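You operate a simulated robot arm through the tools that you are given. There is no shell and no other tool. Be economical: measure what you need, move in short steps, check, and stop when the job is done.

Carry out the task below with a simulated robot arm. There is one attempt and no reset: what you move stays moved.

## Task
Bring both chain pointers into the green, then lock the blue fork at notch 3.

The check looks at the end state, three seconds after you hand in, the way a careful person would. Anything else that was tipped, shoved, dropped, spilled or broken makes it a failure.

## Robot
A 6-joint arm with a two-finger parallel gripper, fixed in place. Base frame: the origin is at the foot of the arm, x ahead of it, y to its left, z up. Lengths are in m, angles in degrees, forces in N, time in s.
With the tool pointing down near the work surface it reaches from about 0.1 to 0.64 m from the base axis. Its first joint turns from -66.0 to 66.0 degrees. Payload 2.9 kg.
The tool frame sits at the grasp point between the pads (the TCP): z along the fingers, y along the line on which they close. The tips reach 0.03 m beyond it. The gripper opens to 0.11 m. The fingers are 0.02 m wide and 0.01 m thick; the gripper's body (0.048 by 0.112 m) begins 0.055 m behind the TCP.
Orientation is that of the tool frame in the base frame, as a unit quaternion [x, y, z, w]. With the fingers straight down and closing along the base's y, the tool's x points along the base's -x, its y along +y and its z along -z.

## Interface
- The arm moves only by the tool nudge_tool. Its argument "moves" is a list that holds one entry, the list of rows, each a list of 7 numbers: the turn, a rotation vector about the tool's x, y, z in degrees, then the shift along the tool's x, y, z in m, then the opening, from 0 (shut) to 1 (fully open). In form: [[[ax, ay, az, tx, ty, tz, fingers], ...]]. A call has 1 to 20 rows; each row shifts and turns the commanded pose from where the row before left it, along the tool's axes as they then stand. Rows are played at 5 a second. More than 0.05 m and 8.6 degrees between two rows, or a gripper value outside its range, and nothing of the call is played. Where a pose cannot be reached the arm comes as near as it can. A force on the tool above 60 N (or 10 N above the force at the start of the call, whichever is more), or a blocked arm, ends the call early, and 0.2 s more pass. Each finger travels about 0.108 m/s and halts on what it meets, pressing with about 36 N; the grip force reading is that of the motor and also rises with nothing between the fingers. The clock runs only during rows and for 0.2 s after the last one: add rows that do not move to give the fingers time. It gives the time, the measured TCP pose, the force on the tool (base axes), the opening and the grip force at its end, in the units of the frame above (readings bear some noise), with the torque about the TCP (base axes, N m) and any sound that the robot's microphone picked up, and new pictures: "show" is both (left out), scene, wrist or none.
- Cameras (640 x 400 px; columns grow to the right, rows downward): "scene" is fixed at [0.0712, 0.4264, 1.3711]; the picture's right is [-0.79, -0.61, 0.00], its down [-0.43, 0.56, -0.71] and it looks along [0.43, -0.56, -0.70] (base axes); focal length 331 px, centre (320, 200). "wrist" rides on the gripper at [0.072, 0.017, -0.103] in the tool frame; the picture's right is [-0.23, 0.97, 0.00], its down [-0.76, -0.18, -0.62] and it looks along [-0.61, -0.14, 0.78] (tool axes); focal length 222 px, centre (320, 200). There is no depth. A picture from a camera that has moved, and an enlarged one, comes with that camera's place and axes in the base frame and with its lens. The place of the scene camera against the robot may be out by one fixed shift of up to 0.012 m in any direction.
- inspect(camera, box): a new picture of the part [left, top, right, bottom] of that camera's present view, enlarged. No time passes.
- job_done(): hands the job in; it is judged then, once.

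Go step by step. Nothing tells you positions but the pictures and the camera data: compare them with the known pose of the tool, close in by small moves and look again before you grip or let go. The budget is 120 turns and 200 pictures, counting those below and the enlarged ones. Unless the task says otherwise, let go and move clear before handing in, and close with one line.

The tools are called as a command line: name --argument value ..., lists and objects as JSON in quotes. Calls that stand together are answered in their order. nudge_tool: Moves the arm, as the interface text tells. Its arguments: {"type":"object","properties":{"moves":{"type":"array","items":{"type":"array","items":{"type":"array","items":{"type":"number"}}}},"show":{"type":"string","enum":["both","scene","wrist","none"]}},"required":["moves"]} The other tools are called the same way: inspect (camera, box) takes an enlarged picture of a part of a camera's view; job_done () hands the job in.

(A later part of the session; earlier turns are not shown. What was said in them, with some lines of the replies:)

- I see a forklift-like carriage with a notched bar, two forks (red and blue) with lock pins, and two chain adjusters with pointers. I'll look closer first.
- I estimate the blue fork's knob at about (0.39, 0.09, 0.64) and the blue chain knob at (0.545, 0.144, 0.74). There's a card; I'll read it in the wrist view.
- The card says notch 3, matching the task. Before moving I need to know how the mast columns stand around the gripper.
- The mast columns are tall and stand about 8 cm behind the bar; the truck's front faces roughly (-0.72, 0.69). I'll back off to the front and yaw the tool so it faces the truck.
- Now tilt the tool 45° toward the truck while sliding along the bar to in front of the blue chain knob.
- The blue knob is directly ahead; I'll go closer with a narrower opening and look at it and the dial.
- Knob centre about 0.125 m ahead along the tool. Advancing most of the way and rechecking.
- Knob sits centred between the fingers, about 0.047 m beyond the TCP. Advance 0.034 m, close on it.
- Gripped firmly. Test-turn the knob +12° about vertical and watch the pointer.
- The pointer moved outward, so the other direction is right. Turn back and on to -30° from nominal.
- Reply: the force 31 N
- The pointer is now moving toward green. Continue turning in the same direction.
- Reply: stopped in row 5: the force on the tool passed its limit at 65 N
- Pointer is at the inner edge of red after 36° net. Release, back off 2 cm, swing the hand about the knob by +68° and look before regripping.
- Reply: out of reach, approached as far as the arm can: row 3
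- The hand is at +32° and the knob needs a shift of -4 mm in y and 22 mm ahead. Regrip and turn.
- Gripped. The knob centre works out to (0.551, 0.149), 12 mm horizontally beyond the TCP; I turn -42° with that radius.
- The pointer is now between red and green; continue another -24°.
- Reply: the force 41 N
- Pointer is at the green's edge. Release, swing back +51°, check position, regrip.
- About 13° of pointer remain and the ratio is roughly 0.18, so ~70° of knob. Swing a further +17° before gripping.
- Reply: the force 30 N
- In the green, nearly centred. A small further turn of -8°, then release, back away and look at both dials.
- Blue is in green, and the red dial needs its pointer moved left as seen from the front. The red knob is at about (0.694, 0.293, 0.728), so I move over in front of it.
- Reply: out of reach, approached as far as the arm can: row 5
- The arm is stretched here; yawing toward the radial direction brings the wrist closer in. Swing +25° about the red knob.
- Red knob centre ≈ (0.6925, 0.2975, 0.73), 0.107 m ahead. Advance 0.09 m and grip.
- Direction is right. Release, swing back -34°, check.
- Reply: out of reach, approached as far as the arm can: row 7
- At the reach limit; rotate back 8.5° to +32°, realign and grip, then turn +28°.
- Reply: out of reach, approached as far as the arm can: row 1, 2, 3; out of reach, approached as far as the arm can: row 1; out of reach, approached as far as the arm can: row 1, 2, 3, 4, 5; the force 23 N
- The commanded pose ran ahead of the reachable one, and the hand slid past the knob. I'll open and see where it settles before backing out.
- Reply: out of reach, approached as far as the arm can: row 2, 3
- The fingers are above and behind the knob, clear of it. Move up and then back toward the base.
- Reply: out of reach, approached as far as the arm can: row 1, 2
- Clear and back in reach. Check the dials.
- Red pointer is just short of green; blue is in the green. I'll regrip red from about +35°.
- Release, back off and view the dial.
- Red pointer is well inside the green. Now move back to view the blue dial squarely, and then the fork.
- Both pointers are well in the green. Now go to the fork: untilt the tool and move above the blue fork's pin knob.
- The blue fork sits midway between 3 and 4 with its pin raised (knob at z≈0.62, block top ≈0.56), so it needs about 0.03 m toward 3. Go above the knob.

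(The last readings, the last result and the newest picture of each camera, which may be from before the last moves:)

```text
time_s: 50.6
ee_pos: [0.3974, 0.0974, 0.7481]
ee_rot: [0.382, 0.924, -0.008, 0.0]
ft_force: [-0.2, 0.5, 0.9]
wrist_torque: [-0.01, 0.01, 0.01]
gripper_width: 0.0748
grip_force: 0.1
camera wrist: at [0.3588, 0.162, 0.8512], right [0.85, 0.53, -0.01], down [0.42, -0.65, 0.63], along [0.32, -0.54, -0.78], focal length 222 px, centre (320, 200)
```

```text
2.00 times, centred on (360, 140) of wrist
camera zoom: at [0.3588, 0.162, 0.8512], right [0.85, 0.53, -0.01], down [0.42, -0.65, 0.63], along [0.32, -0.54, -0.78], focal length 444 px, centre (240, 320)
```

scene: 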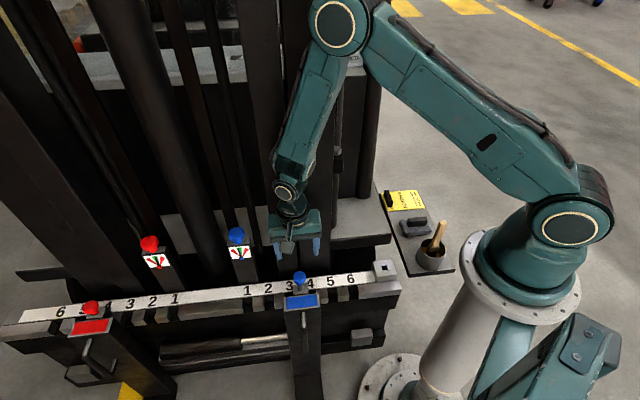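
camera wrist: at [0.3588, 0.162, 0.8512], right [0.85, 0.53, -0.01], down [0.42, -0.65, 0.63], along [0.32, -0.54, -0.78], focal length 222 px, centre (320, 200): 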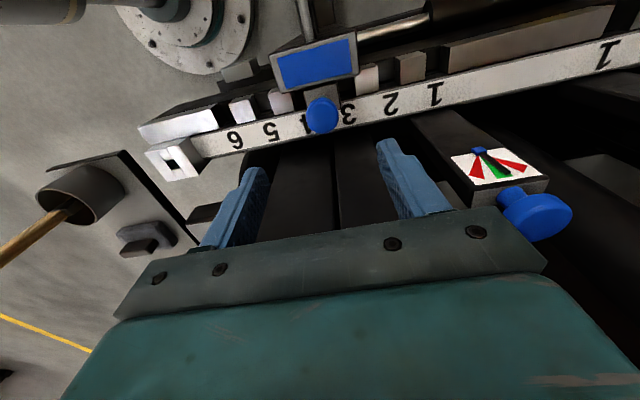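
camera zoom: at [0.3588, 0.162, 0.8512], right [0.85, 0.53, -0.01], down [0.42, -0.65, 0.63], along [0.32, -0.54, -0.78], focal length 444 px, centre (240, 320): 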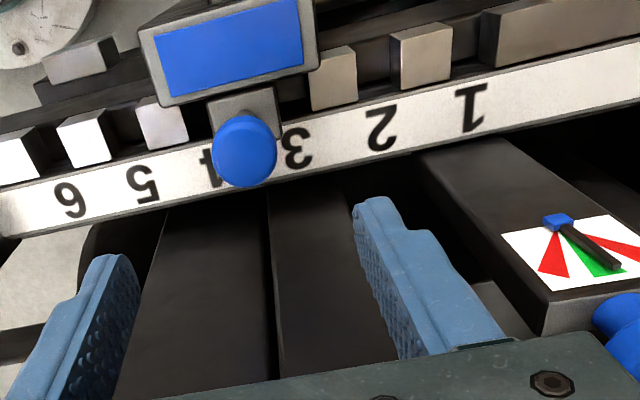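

Knob is directly under the TCP. Descend in steps.

nudge_tool --moves '[[[0, 0, 0, 0, 0, 0.045, 0.68], [0, 0, 0, 0, 0, 0.04, 0.68], [0, 0, 0, 0, 0, 0, 0.68]]]'

inspect --camera "wrist" --box '[200, 40, 520, 240]'

inspect --camera "scene" --box '[240, 220, 368, 300]'

```text
time_s: 51.4
ee_pos: [0.3953, 0.0961, 0.6664]
ee_rot: [0.382, 0.924, -0.009, 0.0]
ft_force: [-0.6, 0.1, 1.6]
wrist_torque: [0.04, 0.01, 0.01]
gripper_width: 0.0749
grip_force: 0.0
camera wrist: at [0.356, 0.1605, 0.7682], right [0.85, 0.53, -0.01], down [0.42, -0.65, 0.63], along [0.32, -0.54, -0.78], focal length 222 px, centre (320, 200)
```

scene: 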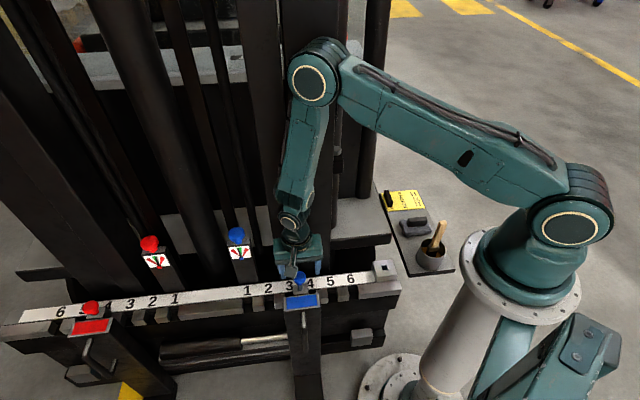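
wrist: 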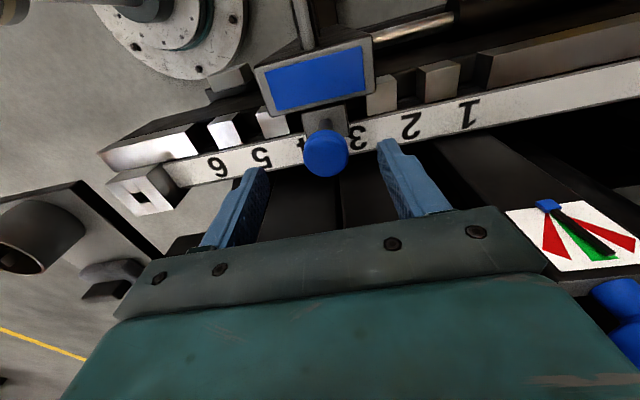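

```text
2.00 times, centred on (360, 140) of wrist
camera zoom: at [0.356, 0.1605, 0.7682], right [0.85, 0.53, -0.01], down [0.42, -0.65, 0.63], along [0.32, -0.54, -0.78], focal length 444 px, centre (240, 320)
```

zoom: 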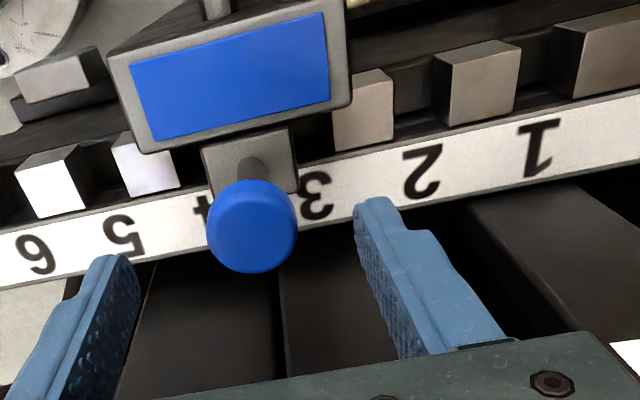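

```text
5.00 times, centred on (304, 260) of scene
camera zoom: at [0.0712, 0.4264, 1.3711], right [-0.79, -0.61, 0.0], down [-0.43, 0.56, -0.71], along [0.43, -0.56, -0.7], focal length 1655 px, centre (400, -100)
```

zoom: 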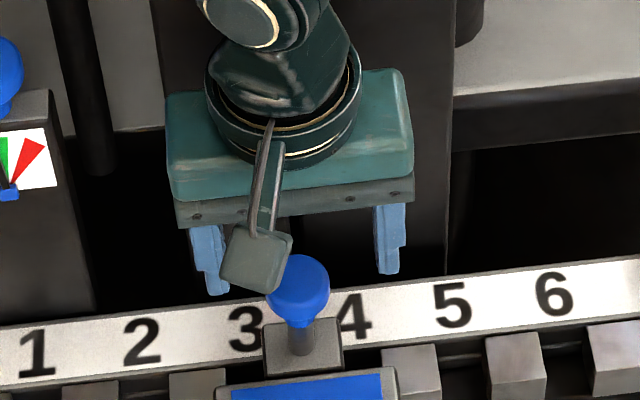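

nudge_tool --moves '[[[0, 0, 0, -0.002, 0.0024, 0.02, 0.68], [0, 0, 0, 0, 0, 0.018, 0.68], [0, 0, 0, 0, 0, 0, 0.68]]]' --show "wrist"

inspect --camera "wrist" --box '[200, 40, 520, 240]'

inspect --camera "scene" --box '[240, 240, 368, 320]'

```text
time_s: 52.2
ee_pos: [0.3978, 0.0934, 0.6247]
ee_rot: [0.382, 0.924, -0.009, -0.001]
ft_force: [-0.3, 0.2, -0.1]
wrist_torque: [0.01, -0.02, 0.02]
gripper_width: 0.0748
grip_force: 0.0
camera wrist: at [0.3593, 0.159, 0.7292], right [0.85, 0.53, -0.01], down [0.42, -0.65, 0.63], along [0.32, -0.54, -0.78], focal length 222 px, centre (320, 200)
```

wrist: 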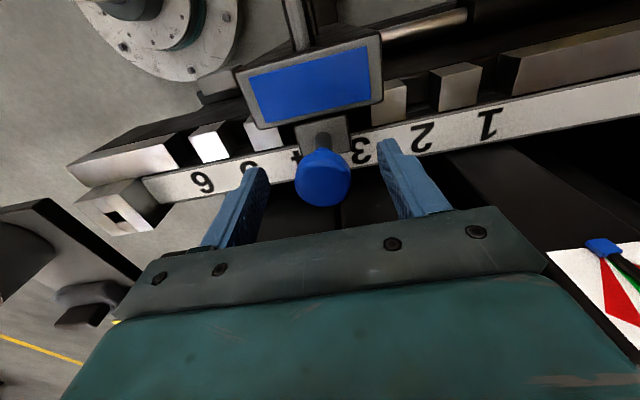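

```text
2.00 times, centred on (360, 140) of wrist
camera zoom: at [0.3593, 0.159, 0.7292], right [0.85, 0.53, -0.01], down [0.42, -0.65, 0.63], along [0.32, -0.54, -0.78], focal length 444 px, centre (240, 320)
```

zoom: 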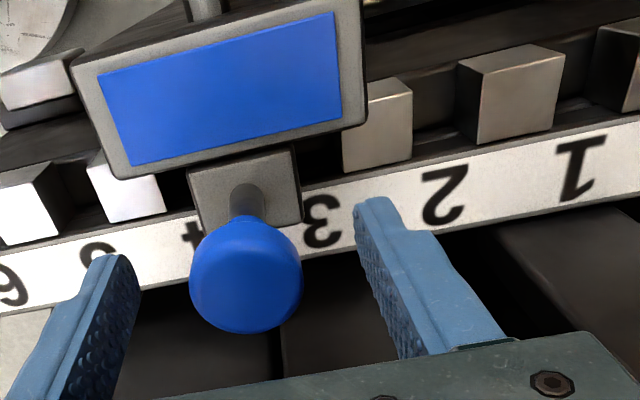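

```text
5.00 times, centred on (304, 280) of scene
camera zoom: at [0.0712, 0.4264, 1.3711], right [-0.79, -0.61, 0.0], down [-0.43, 0.56, -0.71], along [0.43, -0.56, -0.7], focal length 1655 px, centre (400, -200)
```

zoom: 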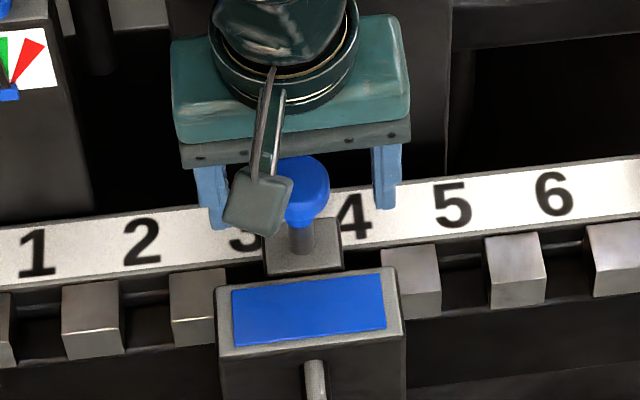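

The knob is between the fingers. Small correction and grip.

nudge_tool --moves '[[[0, 0, 0, 0.003, 0.0015, 0, 0.68], [0, 0, 0, 0, 0, 0, 0.68], [0, 0, 0, 0, 0, 0, 0.25], [0, 0, 0, 0, 0, 0, 0.25], [0, 0, 0, 0, 0, 0, 0.25]]]' --show "wrist"

inspect --camera "wrist" --box '[200, 40, 520, 240]'

```text
time_s: 53.4
ee_pos: [0.3978, 0.0982, 0.6271]
ee_rot: [0.382, 0.924, -0.009, 0.0]
ft_force: [2.6, 2.7, -0.4]
wrist_torque: [0.02, -0.01, -0.01]
gripper_width: 0.0325
grip_force: 45.0
camera wrist: at [0.3587, 0.1623, 0.7291], right [0.85, 0.53, -0.01], down [0.42, -0.65, 0.63], along [0.32, -0.54, -0.78], focal length 222 px, centre (320, 200)
```

wrist: 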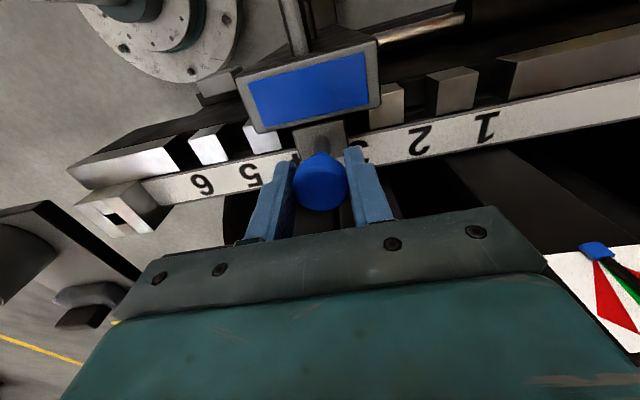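

```text
2.00 times, centred on (360, 140) of wrist
camera zoom: at [0.3587, 0.1623, 0.7291], right [0.85, 0.53, -0.01], down [0.42, -0.65, 0.63], along [0.32, -0.54, -0.78], focal length 444 px, centre (240, 320)
```

zoom: 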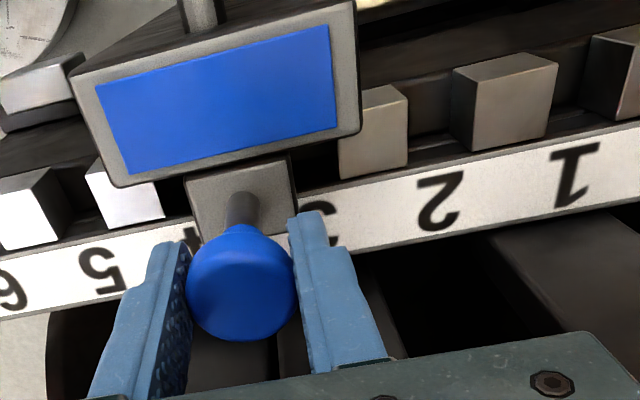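

Gripped at 32.5 mm. Lift 6 mm gently and read the force.

nudge_tool --moves '[[[0, 0, 0, 0, 0, -0.003, 0.25], [0, 0, 0, 0, 0, -0.003, 0.25], [0, 0, 0, 0, 0, 0, 0.25]]]' --show "none"

```text
time_s: 54.2
ee_pos: [0.3966, 0.0976, 0.6298]
ee_rot: [0.381, 0.924, -0.009, -0.002]
ft_force: [3.4, 7.3, -29.4]
wrist_torque: [0.15, 0.06, 0.03]
gripper_width: 0.0326
grip_force: 44.4
```

A stiff pull back of 29 N: the pin is spring-loaded or at its top. Try sliding 10 mm toward notch 3.

nudge_tool --moves '[[[0, 0, 0, 0, 0.003, 0, 0.25], [0, 0, 0, 0, 0.003, 0, 0.25], [0, 0, 0, 0, 0.004, 0, 0.25], [0, 0, 0, 0, 0, 0, 0.25]]]'

inspect --camera "wrist" --box '[200, 40, 520, 240]'

```text
time_s: 55.2
ee_pos: [0.404, 0.1049, 0.6307]
ee_rot: [0.382, 0.924, -0.008, -0.001]
ft_force: [-11.4, 1.6, -15.1]
wrist_torque: [0.27, 0.48, -0.14]
gripper_width: 0.0326
grip_force: 44.9
camera wrist: at [0.3666, 0.1697, 0.7342], right [0.85, 0.53, -0.02], down [0.42, -0.65, 0.63], along [0.32, -0.54, -0.78], focal length 222 px, centre (320, 200)
```

scene: 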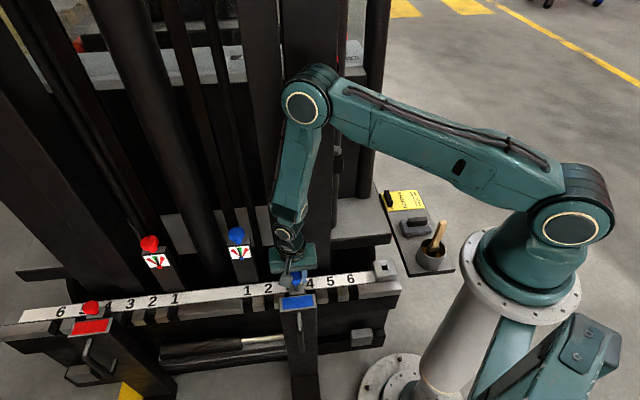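
wrist: 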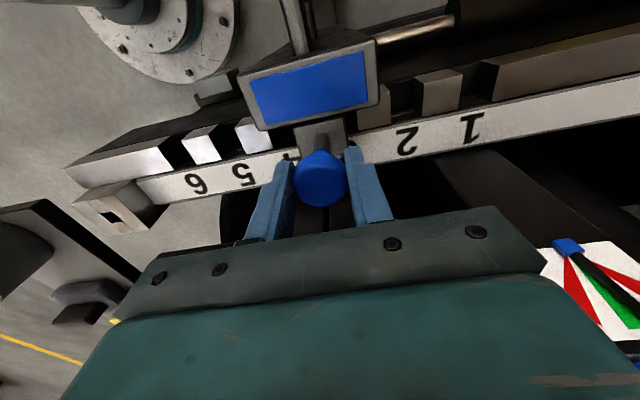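

```text
2.00 times, centred on (360, 140) of wrist
camera zoom: at [0.3666, 0.1697, 0.7342], right [0.85, 0.53, -0.02], down [0.42, -0.65, 0.63], along [0.32, -0.54, -0.78], focal length 444 px, centre (240, 320)
```

zoom: 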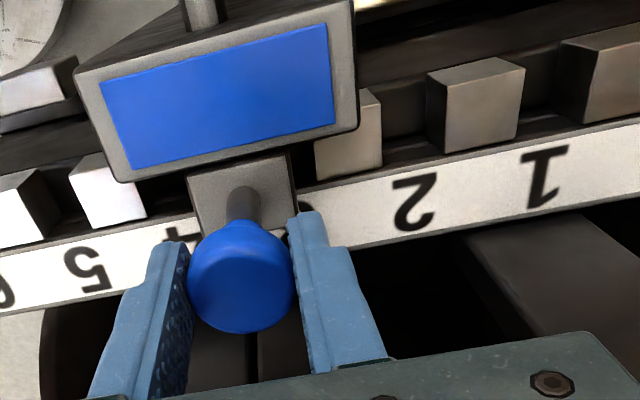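

The fork slides easily. Continue 17 mm more.

nudge_tool --moves '[[[0, 0, 0, 0, 0.004, 0, 0.25], [0, 0, 0, 0, 0.004, 0, 0.25], [0, 0, 0, 0, 0.004, 0, 0.25], [0, 0, 0, 0, 0.005, 0, 0.25], [0, 0, 0, 0, 0, 0, 0.25]]]'

inspect --camera "wrist" --box '[200, 40, 520, 240]'

inspect --camera "scene" --box '[230, 250, 390, 350]'

```text
time_s: 56.4
ee_pos: [0.4165, 0.1153, 0.6305]
ee_rot: [0.381, 0.924, -0.009, -0.001]
ft_force: [-17.3, 6.8, -8.3]
wrist_torque: [0.16, 0.3, -0.06]
gripper_width: 0.0326
grip_force: 45.0
camera wrist: at [0.3783, 0.1813, 0.7342], right [0.85, 0.53, -0.02], down [0.42, -0.65, 0.63], along [0.32, -0.54, -0.78], focal length 222 px, centre (320, 200)
```

scene: 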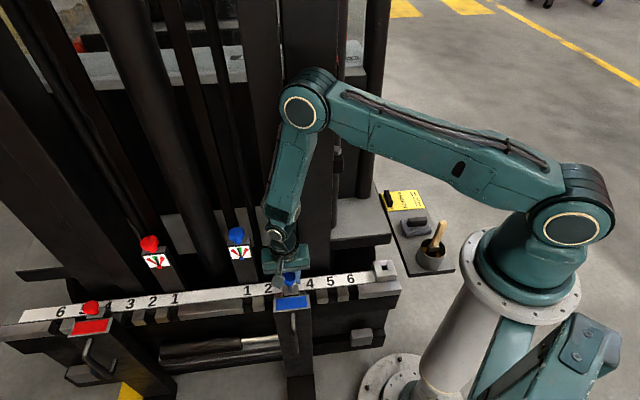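
wrist: 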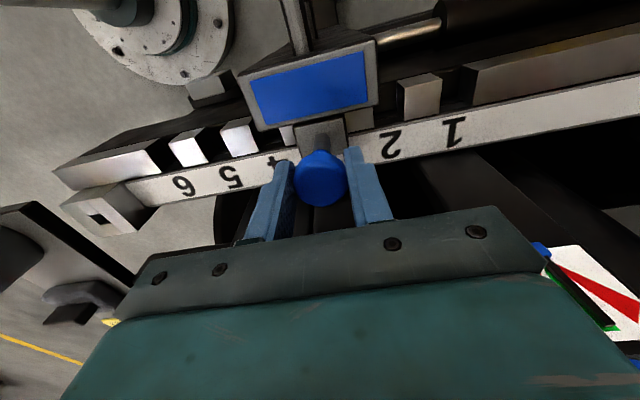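

```text
2.00 times, centred on (360, 140) of wrist
camera zoom: at [0.3783, 0.1813, 0.7342], right [0.85, 0.53, -0.02], down [0.42, -0.65, 0.63], along [0.32, -0.54, -0.78], focal length 444 px, centre (240, 320)
```

zoom: 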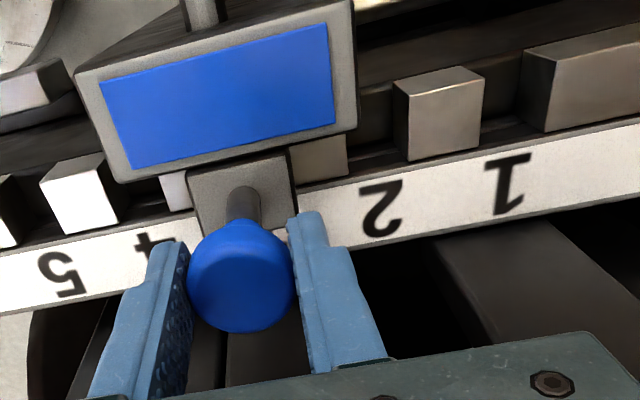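

```text
4.00 times, centred on (310, 300) of scene
camera zoom: at [0.071, 0.4265, 1.3711], right [-0.79, -0.61, 0.0], down [-0.43, 0.56, -0.71], along [0.43, -0.56, -0.7], focal length 1324 px, centre (360, -200)
```

zoom: 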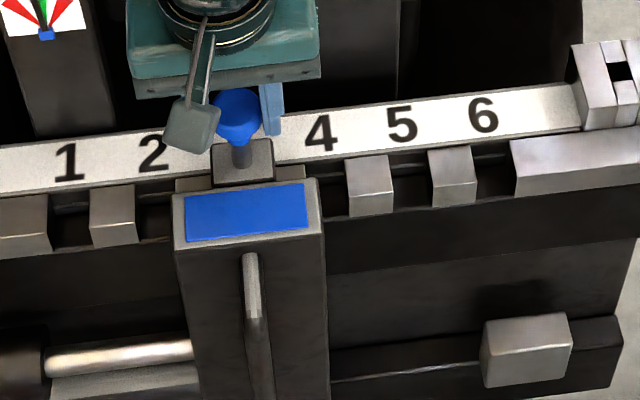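

The block looks nearly aligned with notch 3. Lower the pin slightly and see whether it drops.

nudge_tool --moves '[[[0, 0, 0, 0, 0.001, 0.003, 0.25], [0, 0, 0, 0, 0.001, 0.004, 0.25], [0, 0, 0, 0, 0, 0.004, 0.25], [0, 0, 0, 0, 0, 0, 0.25]]]' --show "none"

```text
time_s: 57.4
ee_pos: [0.4185, 0.1178, 0.6193]
ee_rot: [0.382, 0.924, -0.009, -0.003]
ft_force: [-18.7, 9.6, -1.5]
wrist_torque: [-0.08, 0.17, -0.04]
gripper_width: 0.0326
grip_force: 44.8
```

It goes down freely past the former height. Keep lowering.

nudge_tool --moves '[[[0, 0, 0, 0.001, 0, 0.004, 0.25], [0, 0, 0, 0.001, 0, 0.004, 0.25], [0, 0, 0, 0, 0, 0.004, 0.25], [0, 0, 0, 0, 0, 0, 0.25]]]'

inspect --camera "scene" --box '[230, 250, 390, 350]'

inspect --camera "wrist" --box '[200, 40, 520, 240]'

```text
time_s: 58.4
ee_pos: [0.418, 0.1182, 0.6074]
ee_rot: [0.383, 0.924, -0.009, 0.001]
ft_force: [-6.7, -6.8, -0.2]
wrist_torque: [0.21, 0.57, -0.11]
gripper_width: 0.0325
grip_force: 44.8
camera wrist: at [0.3796, 0.1832, 0.7106], right [0.85, 0.53, -0.01], down [0.42, -0.65, 0.63], along [0.32, -0.54, -0.77], focal length 222 px, centre (320, 200)
```

scene: 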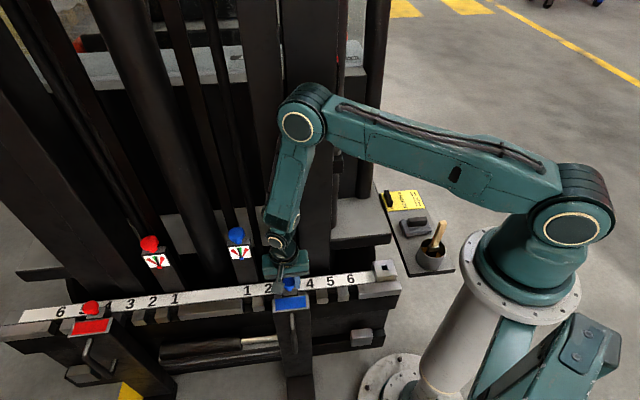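
wrist: 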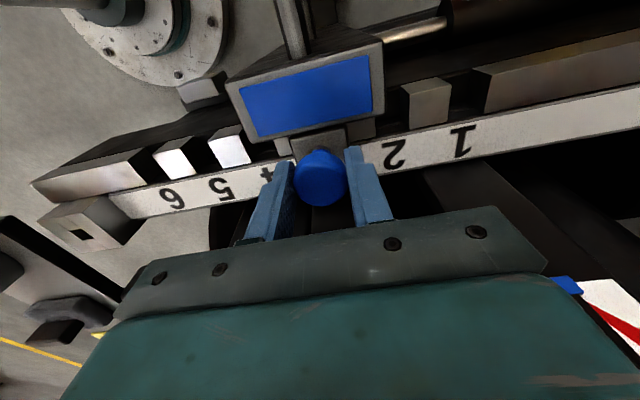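

```text
4.00 times, centred on (310, 300) of scene
camera zoom: at [0.0711, 0.4263, 1.3712], right [-0.79, -0.61, 0.0], down [-0.43, 0.56, -0.71], along [0.43, -0.56, -0.7], focal length 1324 px, centre (360, -200)
```

zoom: 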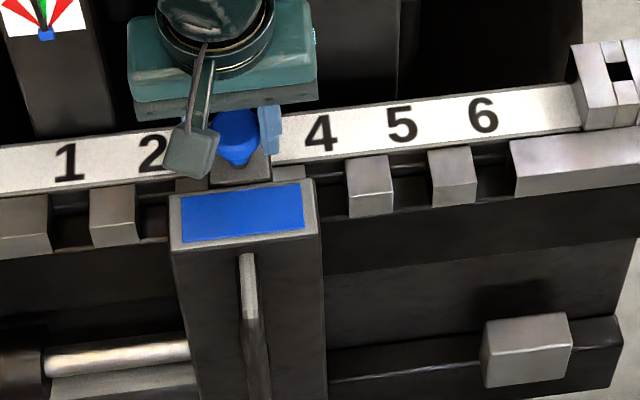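

```text
2.00 times, centred on (360, 140) of wrist
camera zoom: at [0.3796, 0.1832, 0.7106], right [0.85, 0.53, -0.01], down [0.42, -0.65, 0.63], along [0.32, -0.54, -0.77], focal length 444 px, centre (240, 320)
```

zoom: 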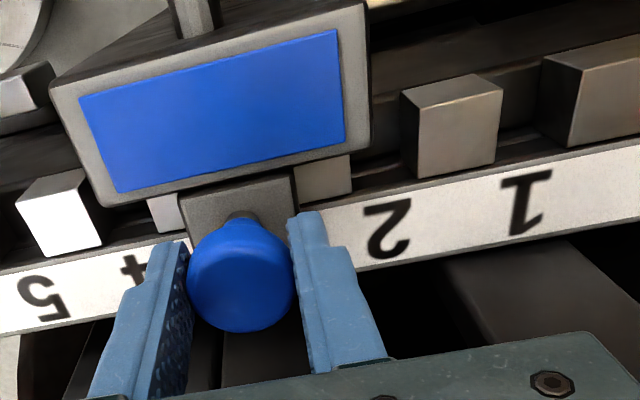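

The pin is descending into the notch. Continue lowering gently.

nudge_tool --moves '[[[0, 0, 0, 0, 0, 0.003, 0.25], [0, 0, 0, 0, 0, 0.003, 0.25], [0, 0, 0, 0, 0, 0.002, 0.25], [0, 0, 0, 0, 0, 0, 0.25]]]' --show "none"

```text
time_s: 59.4
ee_pos: [0.419, 0.1184, 0.6004]
ee_rot: [0.383, 0.924, -0.008, 0.0]
ft_force: [-5.6, -6.5, 8.6]
wrist_torque: [-0.68, -0.36, 0.03]
gripper_width: 0.0325
grip_force: 45.2
```

Light contact upward: bottomed. Release, rise and look.

nudge_tool --moves '[[[0, 0, 0, 0, 0, 0, 0.5], [0, 0, 0, 0, 0, 0, 0.65], [0, 0, 0, 0, 0, -0.03, 0.65], [0, 0, 0, 0, 0, -0.04, 0.65], [0, 0, 0, 0.04, 0, -0.02, 0.65], [0, 0, 0, 0.04, 0, -0.02, 0.65], [0, 0, 0, 0, 0, 0, 0.65]]]'

inspect --camera "scene" --box '[230, 250, 390, 350]'

inspect --camera "wrist" --box '[240, 0, 400, 100]'

```text
time_s: 61.0
ee_pos: [0.3632, 0.1773, 0.7087]
ee_rot: [0.381, 0.924, -0.009, 0.0]
ft_force: [0.1, 0.2, -0.5]
wrist_torque: [0.01, -0.01, 0.04]
gripper_width: 0.0714
grip_force: 0.1
camera wrist: at [0.3241, 0.242, 0.8121], right [0.85, 0.53, -0.01], down [0.42, -0.65, 0.63], along [0.32, -0.54, -0.78], focal length 222 px, centre (320, 200)
```

scene: 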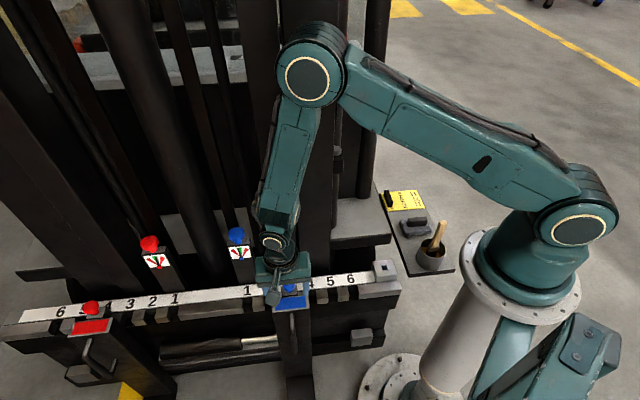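
wrist: 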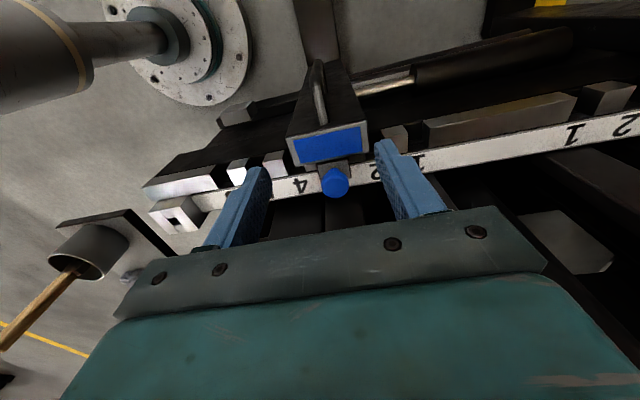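

```text
4.00 times, centred on (310, 300) of scene
camera zoom: at [0.0711, 0.4264, 1.3711], right [-0.79, -0.61, 0.0], down [-0.43, 0.56, -0.71], along [0.43, -0.56, -0.7], focal length 1324 px, centre (360, -200)
```

zoom: 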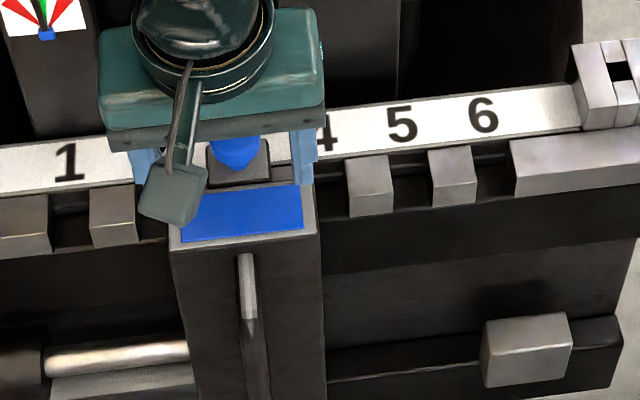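

```text
4.00 times, centred on (320, 50) of wrist
camera zoom: at [0.3241, 0.242, 0.8121], right [0.85, 0.53, -0.01], down [0.42, -0.65, 0.63], along [0.32, -0.54, -0.78], focal length 888 px, centre (320, 800)
```

zoom: 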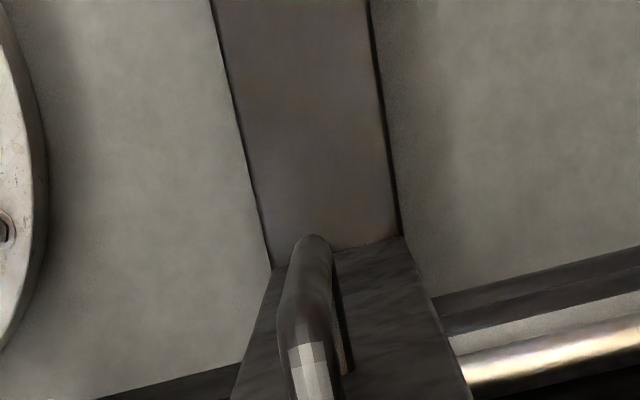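

Hand is blocking the scene view; move it away up and left-front to see the fork, pin and dials.

nudge_tool --moves '[[[0, 0, 0, 0.02, -0.035, -0.025, 0.65], [0, 0, 0, 0.02, -0.035, -0.025, 0.65], [0, 0, 0, 0, -0.04, -0.025, 0.65], [0, 0, 0, 0, -0.04, -0.025, 0.65], [0, 0, 0, 0, -0.04, -0.025, 0.65], [0, 0, 0, 0, 0, 0, 0.65]]]'

inspect --camera "scene" --box '[230, 250, 390, 350]'

inspect --camera "scene" --box '[130, 215, 270, 302]'

inspect --camera "scene" --box '[0, 260, 220, 400]'

```text
time_s: 62.4
ee_pos: [0.2368, 0.0856, 0.8344]
ee_rot: [0.382, 0.924, -0.009, -0.001]
ft_force: [0.5, -0.3, -0.1]
wrist_torque: [0.0, 0.01, -0.05]
gripper_width: 0.0718
grip_force: 0.0
out of reach, approached as far as the arm can: row 5
camera wrist: at [0.1983, 0.1502, 0.9373], right [0.85, 0.53, -0.02], down [0.42, -0.65, 0.63], along [0.32, -0.54, -0.78], focal length 222 px, centre (320, 200)
```

scene: 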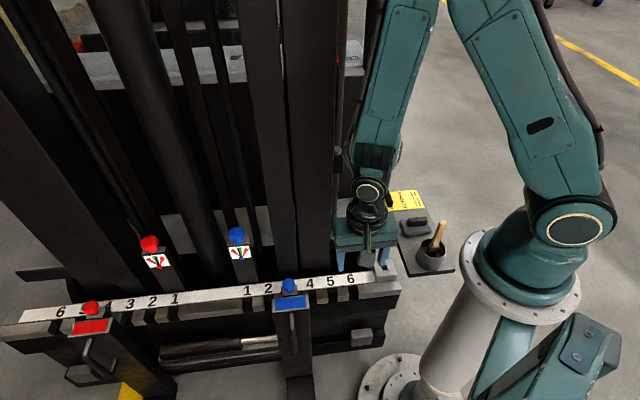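
wrist: 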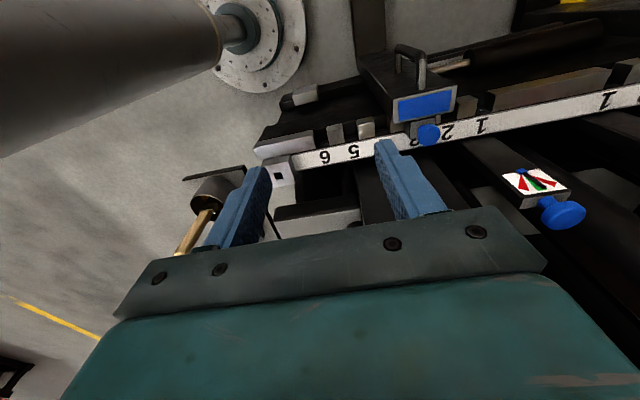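

```text
4.00 times, centred on (310, 300) of scene
camera zoom: at [0.0712, 0.4264, 1.3711], right [-0.79, -0.61, 0.0], down [-0.43, 0.56, -0.71], along [0.43, -0.56, -0.7], focal length 1324 px, centre (360, -200)
```

zoom: 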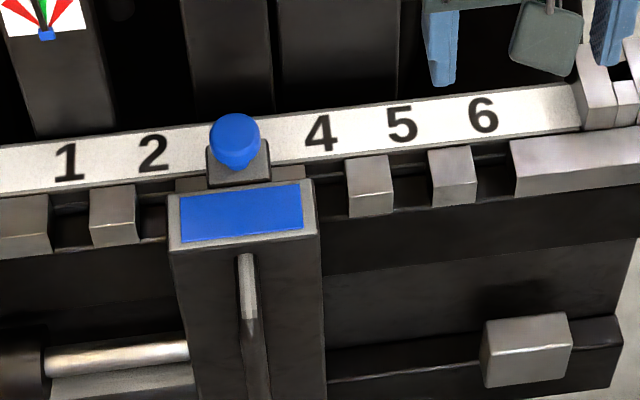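

```text
4.57 times, centred on (200, 258) of scene
camera zoom: at [0.0712, 0.4264, 1.3711], right [-0.79, -0.61, 0.0], down [-0.43, 0.56, -0.71], along [0.43, -0.56, -0.7], focal length 1513 px, centre (869, -67)
```

zoom: 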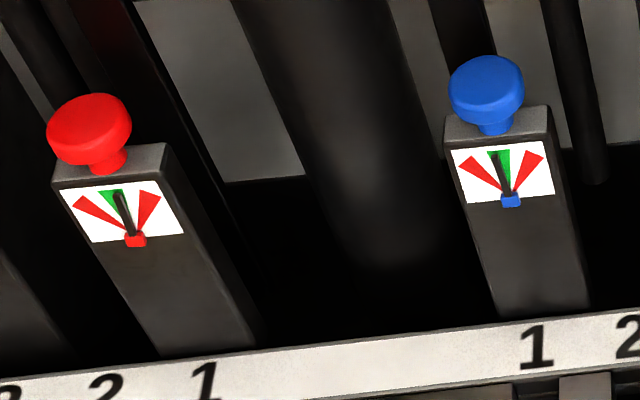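

```text
2.86 times, centred on (110, 330) of scene
camera zoom: at [0.0712, 0.4264, 1.3711], right [-0.79, -0.61, 0.0], down [-0.43, 0.56, -0.71], along [0.43, -0.56, -0.7], focal length 946 px, centre (920, -171)
```

zoom: 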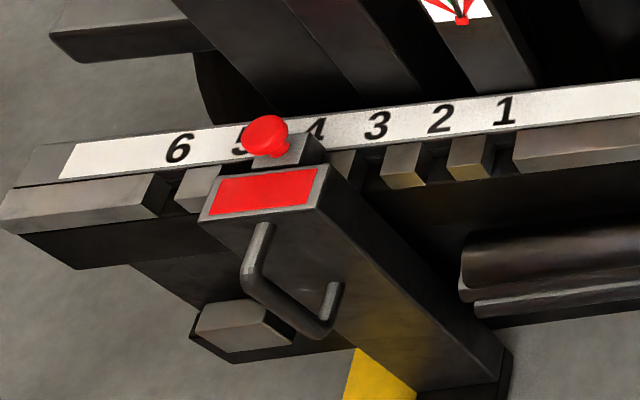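

Blue pin has dropped about 34 mm at notch 3, red fork is unmoved, both pointers are in the green. One closer look at pin seating.

inspect --camera "wrist" --box '[360, 60, 520, 160]'

inspect --camera "scene" --box '[264, 270, 312, 300]'

inspect --camera "scene" --box '[70, 290, 118, 320]'

inspect --camera "scene" --box '[140, 235, 180, 275]'

inspect --camera "scene" --box '[220, 225, 260, 265]'

```text
4.00 times, centred on (440, 110) of wrist
camera zoom: at [0.1983, 0.1502, 0.9373], right [0.85, 0.53, -0.02], down [0.42, -0.65, 0.63], along [0.32, -0.54, -0.78], focal length 888 px, centre (-160, 560)
```

zoom: 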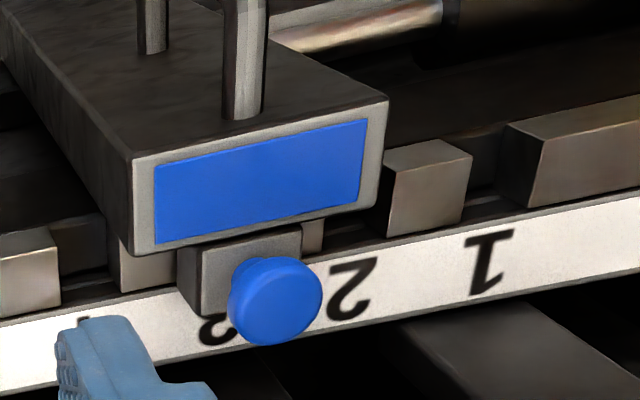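

```text
13.33 times, centred on (288, 285) of scene
camera zoom: at [0.0712, 0.4264, 1.3711], right [-0.79, -0.61, 0.0], down [-0.43, 0.56, -0.71], along [0.43, -0.56, -0.7], focal length 4413 px, centre (747, -933)
```

zoom: 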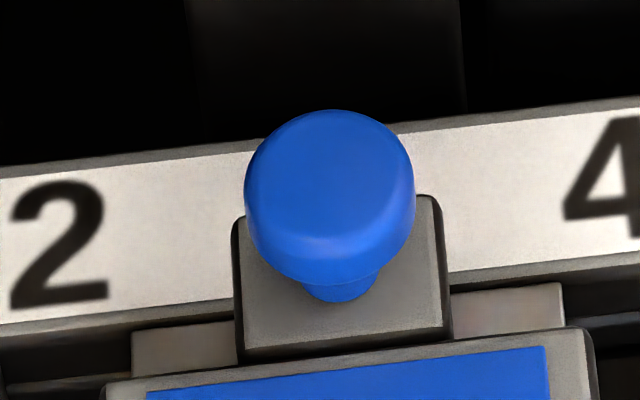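

```text
13.33 times, centred on (94, 305) of scene
camera zoom: at [0.0712, 0.4264, 1.3711], right [-0.79, -0.61, 0.0], down [-0.43, 0.56, -0.71], along [0.43, -0.56, -0.7], focal length 4413 px, centre (3333, -1200)
```

zoom: 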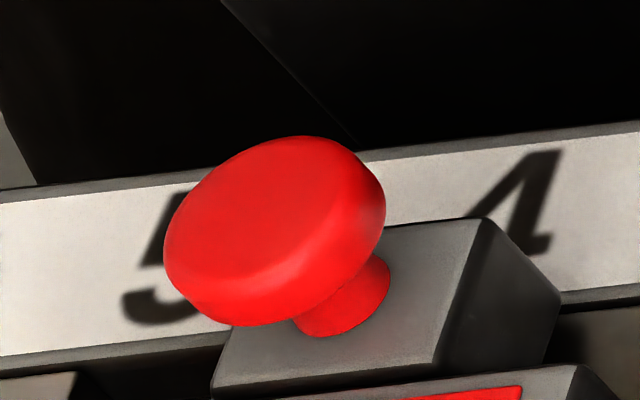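

```text
10.00 times, centred on (160, 255) of scene
camera zoom: at [0.0712, 0.4264, 1.3711], right [-0.79, -0.61, 0.0], down [-0.43, 0.56, -0.71], along [0.43, -0.56, -0.7], focal length 3310 px, centre (1920, -350)
```

zoom: 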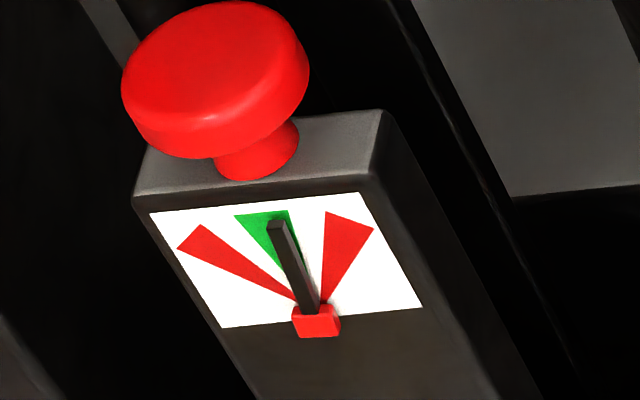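

```text
10.00 times, centred on (240, 245) of scene
camera zoom: at [0.0712, 0.4264, 1.3711], right [-0.79, -0.61, 0.0], down [-0.43, 0.56, -0.71], along [0.43, -0.56, -0.7], focal length 3310 px, centre (1120, -250)
```

zoom: 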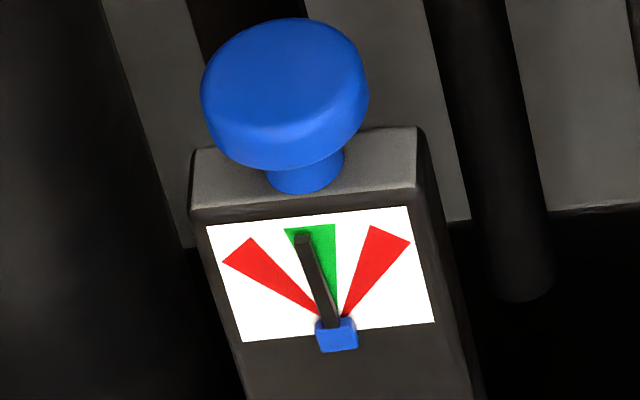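

Fork is seated exactly like the red one, and blue is centred in green. The red pointer is inside green but near its edge, so I'll go back and turn it one more short stroke for margin.

nudge_tool --moves '[[[0, 0, 0, 0.02, 0.02, 0, 0.68], [0, -7.5, 0, 0, 0.04, 0, 0.68], [0, -7.5, 0, 0, 0.04, 0, 0.68], [0, -7.5, 0, 0, 0.04, 0, 0.68], [0, -7.5, 0, 0, 0.04, 0, 0.68], [0, -7.5, 0, 0, 0.04, 0, 0.68], [0, -7.5, 0, 0, 0.04, 0, 0.68], [-6, 0, -6, 0, 0, 0, 0.68], [-6, 0, -6, 0, 0, 0, 0.68], [-6, 0, -6, 0, 0, 0, 0.68], [-6, 0, -6, 0, 0, 0, 0.68], [0, 0, 0, 0, 0, 0, 0.68]]]'

```text
time_s: 65.0
ee_pos: [0.4061, 0.2828, 0.8294]
ee_rot: [0.085, 0.92, -0.044, 0.379]
ft_force: [0.0, 0.2, -0.3]
wrist_torque: [0.0, 0.02, 0.01]
gripper_width: 0.0747
grip_force: 0.0
camera wrist: at [0.2871, 0.3241, 0.8521], right [0.34, 0.93, 0.14], down [0.07, -0.18, 0.98], along [0.94, -0.33, -0.13], focal length 222 px, centre (320, 200)
```

scene: 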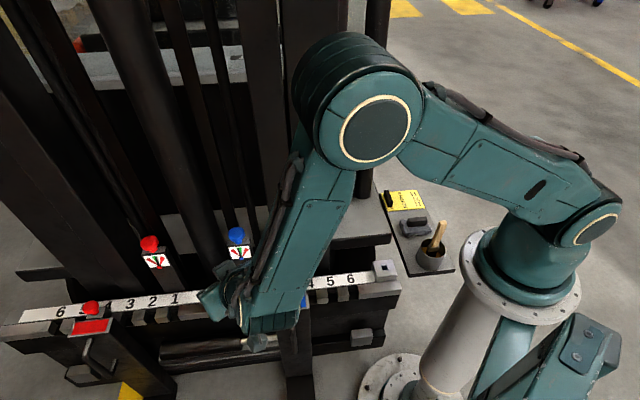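
wrist: 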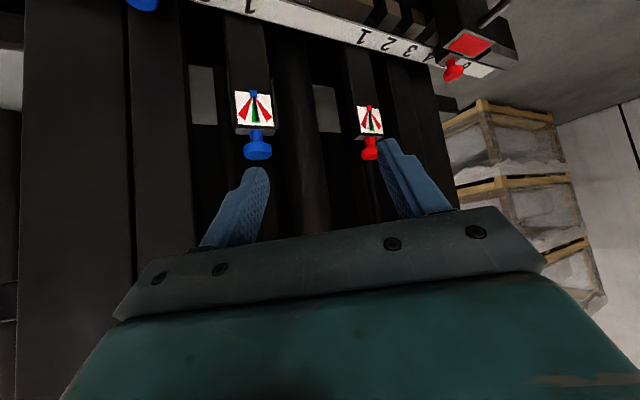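

nudge_tool --moves '[[[0, 0, 0, -0.0266, 0.0148, 0.0314, 0.68], [0, 0, 0, -0.0266, 0.0148, 0.0314, 0.68], [0, 0, 0, -0.0266, 0.0148, 0.0314, 0.68], [0, 0, 0, -0.0266, 0.0148, 0.0314, 0.68], [0, 0, 0, -0.0266, 0.0148, 0.0314, 0.68], [0, 0, 0, 0, 0, 0.04, 0.68], [0, 0, 0, 0, 0, 0, 0.68]]]'

inspect --camera "wrist" --box '[200, 0, 520, 200]'

```text
time_s: 66.6
ee_pos: [0.6466, 0.3121, 0.7806]
ee_rot: [0.085, 0.921, -0.043, 0.378]
ft_force: [0.4, 0.6, 0.3]
wrist_torque: [0.01, -0.02, 0.0]
gripper_width: 0.0751
grip_force: 0.0
camera wrist: at [0.5286, 0.352, 0.8028], right [0.34, 0.93, 0.14], down [0.07, -0.18, 0.98], along [0.94, -0.33, -0.13], focal length 222 px, centre (320, 200)
```

scene: 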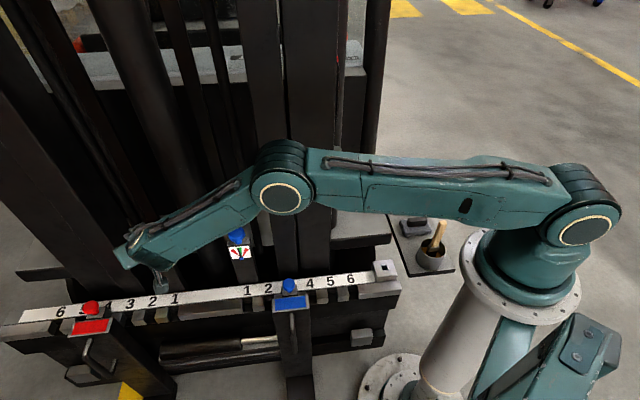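
wrist: 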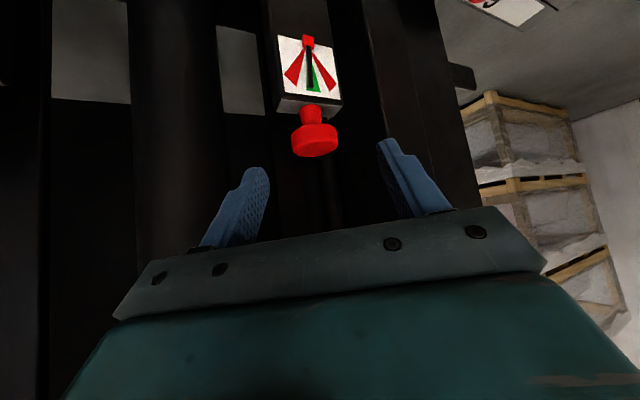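

```text
2.00 times, centred on (360, 100) of wrist
camera zoom: at [0.5286, 0.352, 0.8028], right [0.34, 0.93, 0.14], down [0.07, -0.18, 0.98], along [0.94, -0.33, -0.13], focal length 444 px, centre (240, 400)
```

zoom: 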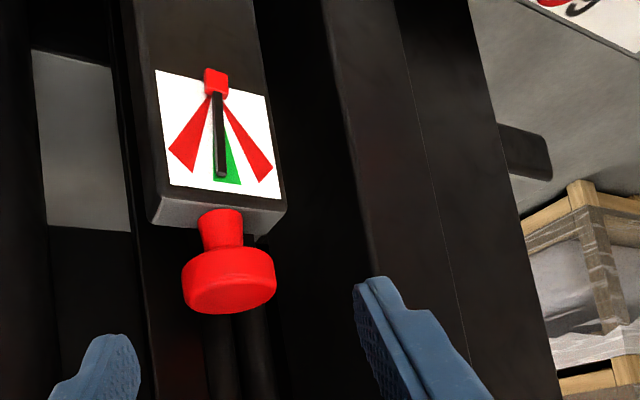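

nudge_tool --moves '[[[0, 0, 0, 0, -0.006, 0.025, 0.68], [0, 0, 0, 0, 0, 0.03, 0.68], [0, 0, 0, 0, 0, 0, 0.68], [0, 0, 0, 0, 0, 0, 0.3], [0, 0, 0, 0, 0, 0, 0.3], [0, 0, 0, 0, 0, 0, 0.3]]]' --show "wrist"

```text
time_s: 68.0
ee_pos: [0.6839, 0.2983, 0.7444]
ee_rot: [0.085, 0.92, -0.042, 0.379]
ft_force: [9.0, 4.8, -5.8]
wrist_torque: [0.1, -0.08, 0.08]
gripper_width: 0.039
grip_force: 45.2
camera wrist: at [0.5652, 0.3384, 0.7663], right [0.34, 0.93, 0.14], down [0.07, -0.18, 0.98], along [0.94, -0.33, -0.13], focal length 222 px, centre (320, 200)
```

wrist: 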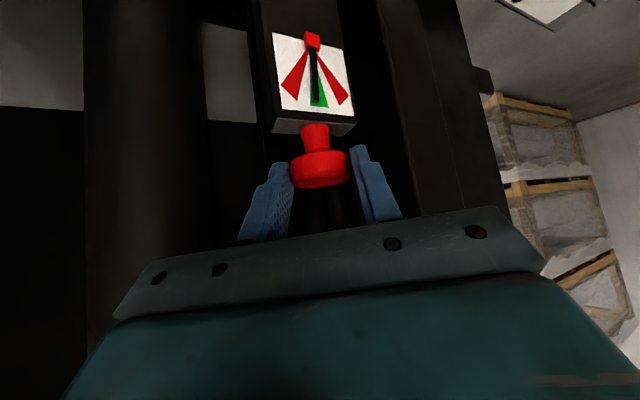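

No reach warning this time and the grip is good. Turn +24°.

nudge_tool --moves '[[[-4.24, 0, -4.24, 0, -0.0012, 0, 0.3], [-4.24, 0, -4.24, 0, -0.0017, 0, 0.3], [-4.24, 0, -4.24, 0, -0.0017, 0, 0.3], [-4.24, 0, -4.24, 0, -0.0017, 0, 0.3], [0, 0, 0, 0, 0, 0, 0.3], [0, 0, 0, 0, 0, 0, 0.68], [0, 0, 0, 0, 0, 0, 0.68], [0, 0, 0, 0, 0, -0.03, 0.68], [6, 0, 6, 0, 0.007, -0.02, 0.68], [6, 0, 6, 0, 0.007, -0.02, 0.68], [6, 0, 6, 0, 0.007, -0.01, 0.68], [6, 0, 6, 0, 0.007, -0.01, 0.68], [0, 0, 0, 0, 0, 0, 0.68]]]'

inspect --camera "wrist" --box '[260, 0, 420, 100]'

```text
time_s: 70.8
ee_pos: [0.6227, 0.312, 0.8076]
ee_rot: [0.166, 0.909, -0.077, 0.375]
ft_force: [-0.2, 0.5, -0.3]
wrist_torque: [0.0, 0.04, -0.02]
gripper_width: 0.0745
grip_force: 0.0
camera wrist: at [0.5123, 0.3737, 0.8296], right [0.5, 0.85, 0.14], down [0.03, -0.19, 0.98], along [0.86, -0.49, -0.12], focal length 222 px, centre (320, 200)
```

scene: 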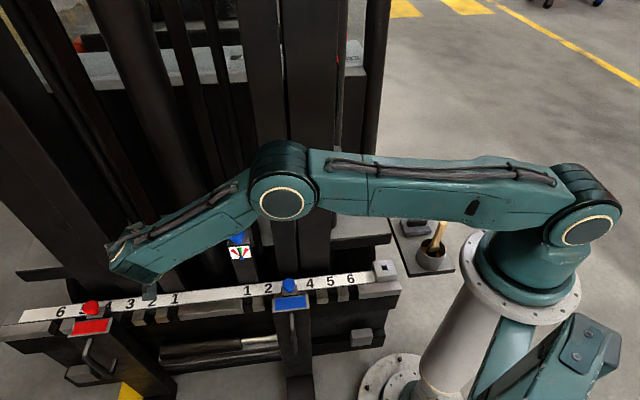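
wrist: 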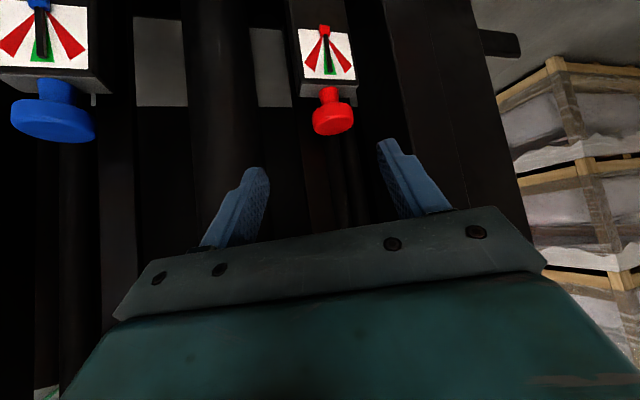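

```text
4.00 times, centred on (340, 50) of wrist
camera zoom: at [0.5123, 0.3737, 0.8296], right [0.5, 0.85, 0.14], down [0.03, -0.19, 0.98], along [0.86, -0.49, -0.12], focal length 888 px, centre (240, 800)
```

zoom: 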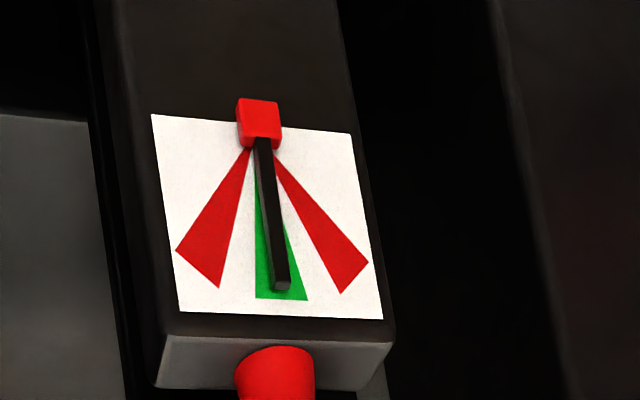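

Red is now centred in the green. Withdraw clear and do a final check of everything.

nudge_tool --moves '[[[0, 0, 0, 0.018, -0.035, -0.028, 0.68], [0, 0, 0, 0.018, -0.035, -0.028, 0.68], [0, 0, 0, 0.018, -0.035, -0.028, 0.68], [0, 0, 0, 0.018, -0.035, -0.028, 0.68], [6, 0, 6, 0, 0, 0, 0.68], [6, 0, 6, 0, 0, -0.02, 0.68], [0, 7.5, 0, 0, -0.03, -0.02, 0.68], [0, 7.5, 0, 0, -0.035, -0.02, 0.68], [0, 7.5, 0, 0.01, -0.035, -0.02, 0.68], [0, 7.5, 0, 0.02, -0.035, 0, 0.68], [0, 7.5, 0, 0.02, -0.035, 0, 0.68], [0, 0, 0, 0, -0.04, 0, 0.68], [0, 0, 0, 0, 0, 0, 0.68]]]'

inspect --camera "scene" --box '[130, 215, 270, 302]'

inspect --camera "scene" --box '[230, 250, 390, 350]'

inspect --camera "scene" --box '[220, 225, 260, 265]'

```text
time_s: 73.6
ee_pos: [0.2457, 0.1237, 0.8845]
ee_rot: [0.323, 0.944, -0.029, 0.06]
ft_force: [-0.3, -0.5, 0.3]
wrist_torque: [-0.01, -0.01, -0.01]
gripper_width: 0.0749
grip_force: 0.1
camera wrist: at [0.1891, 0.1904, 0.9767], right [0.78, 0.63, 0.01], down [0.43, -0.54, 0.72], along [0.46, -0.55, -0.69], focal length 222 px, centre (320, 200)
```

scene: 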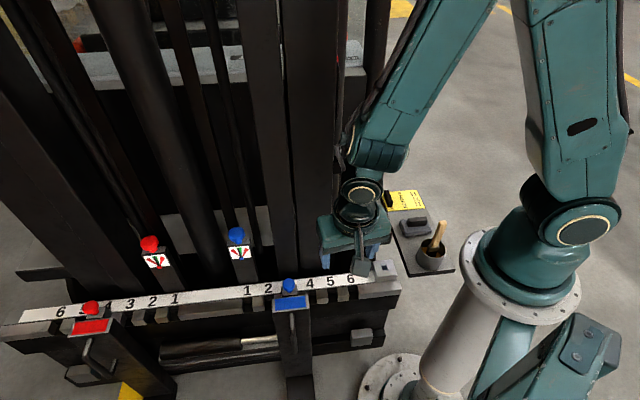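
wrist: 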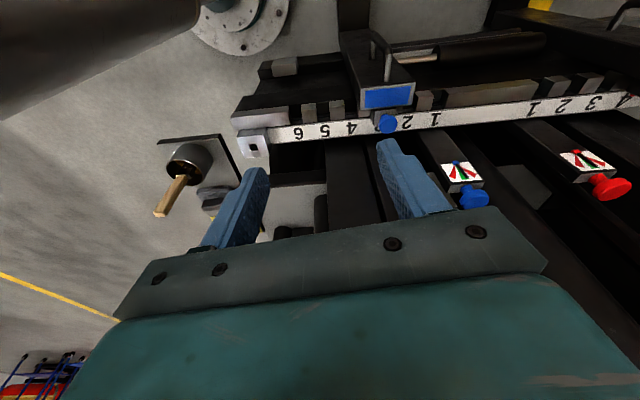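

```text
4.57 times, centred on (200, 258) of scene
camera zoom: at [0.0712, 0.4264, 1.3711], right [-0.79, -0.61, 0.0], down [-0.43, 0.56, -0.71], along [0.43, -0.56, -0.7], focal length 1513 px, centre (869, -67)
```

zoom: 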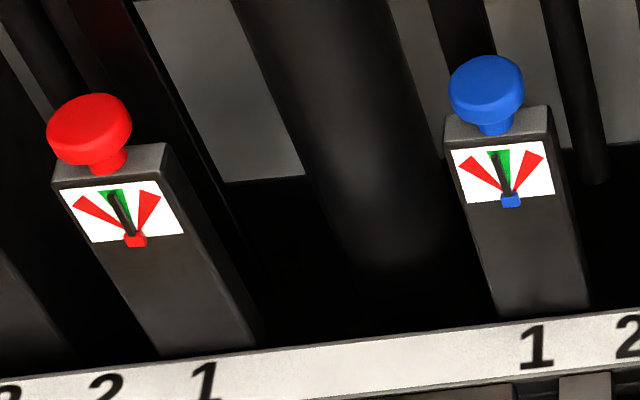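

```text
4.00 times, centred on (310, 300) of scene
camera zoom: at [0.0712, 0.4264, 1.3711], right [-0.79, -0.61, 0.0], down [-0.43, 0.56, -0.71], along [0.43, -0.56, -0.7], focal length 1324 px, centre (360, -200)
```

zoom: 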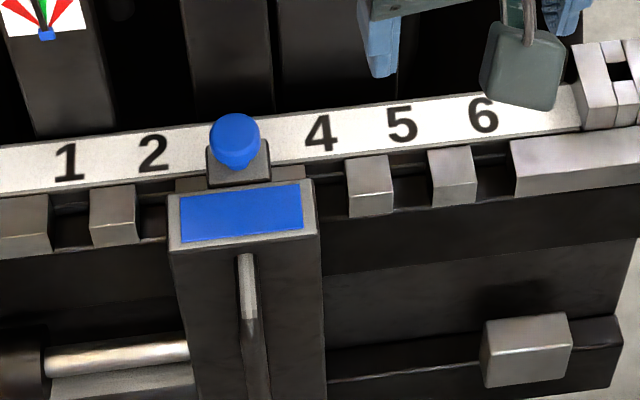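

```text
10.00 times, centred on (240, 245) of scene
camera zoom: at [0.0712, 0.4264, 1.3711], right [-0.79, -0.61, 0.0], down [-0.43, 0.56, -0.71], along [0.43, -0.56, -0.7], focal length 3310 px, centre (1120, -250)
```

zoom: 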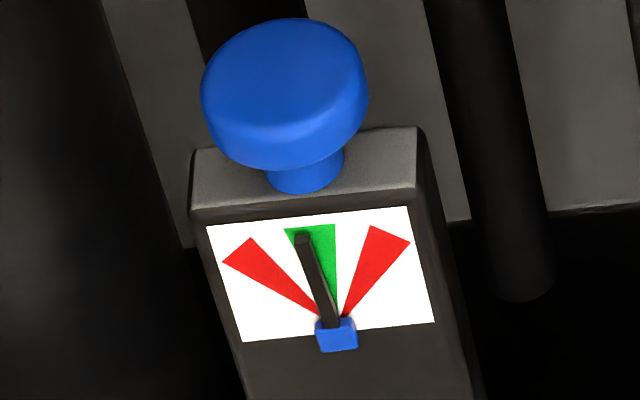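

Both pointers are in the green, the blue fork is pinned at notch 3, and the arm is clear, so I'm handing in.

job_done

```text
The job is handed in.
```

Both chain pointers read in the green, and the blue fork is locked at notch 3 with its pin fully down. The card says "both forks alike", but I left the red fork where it was, at about notch 4, because the task named only the blue one.
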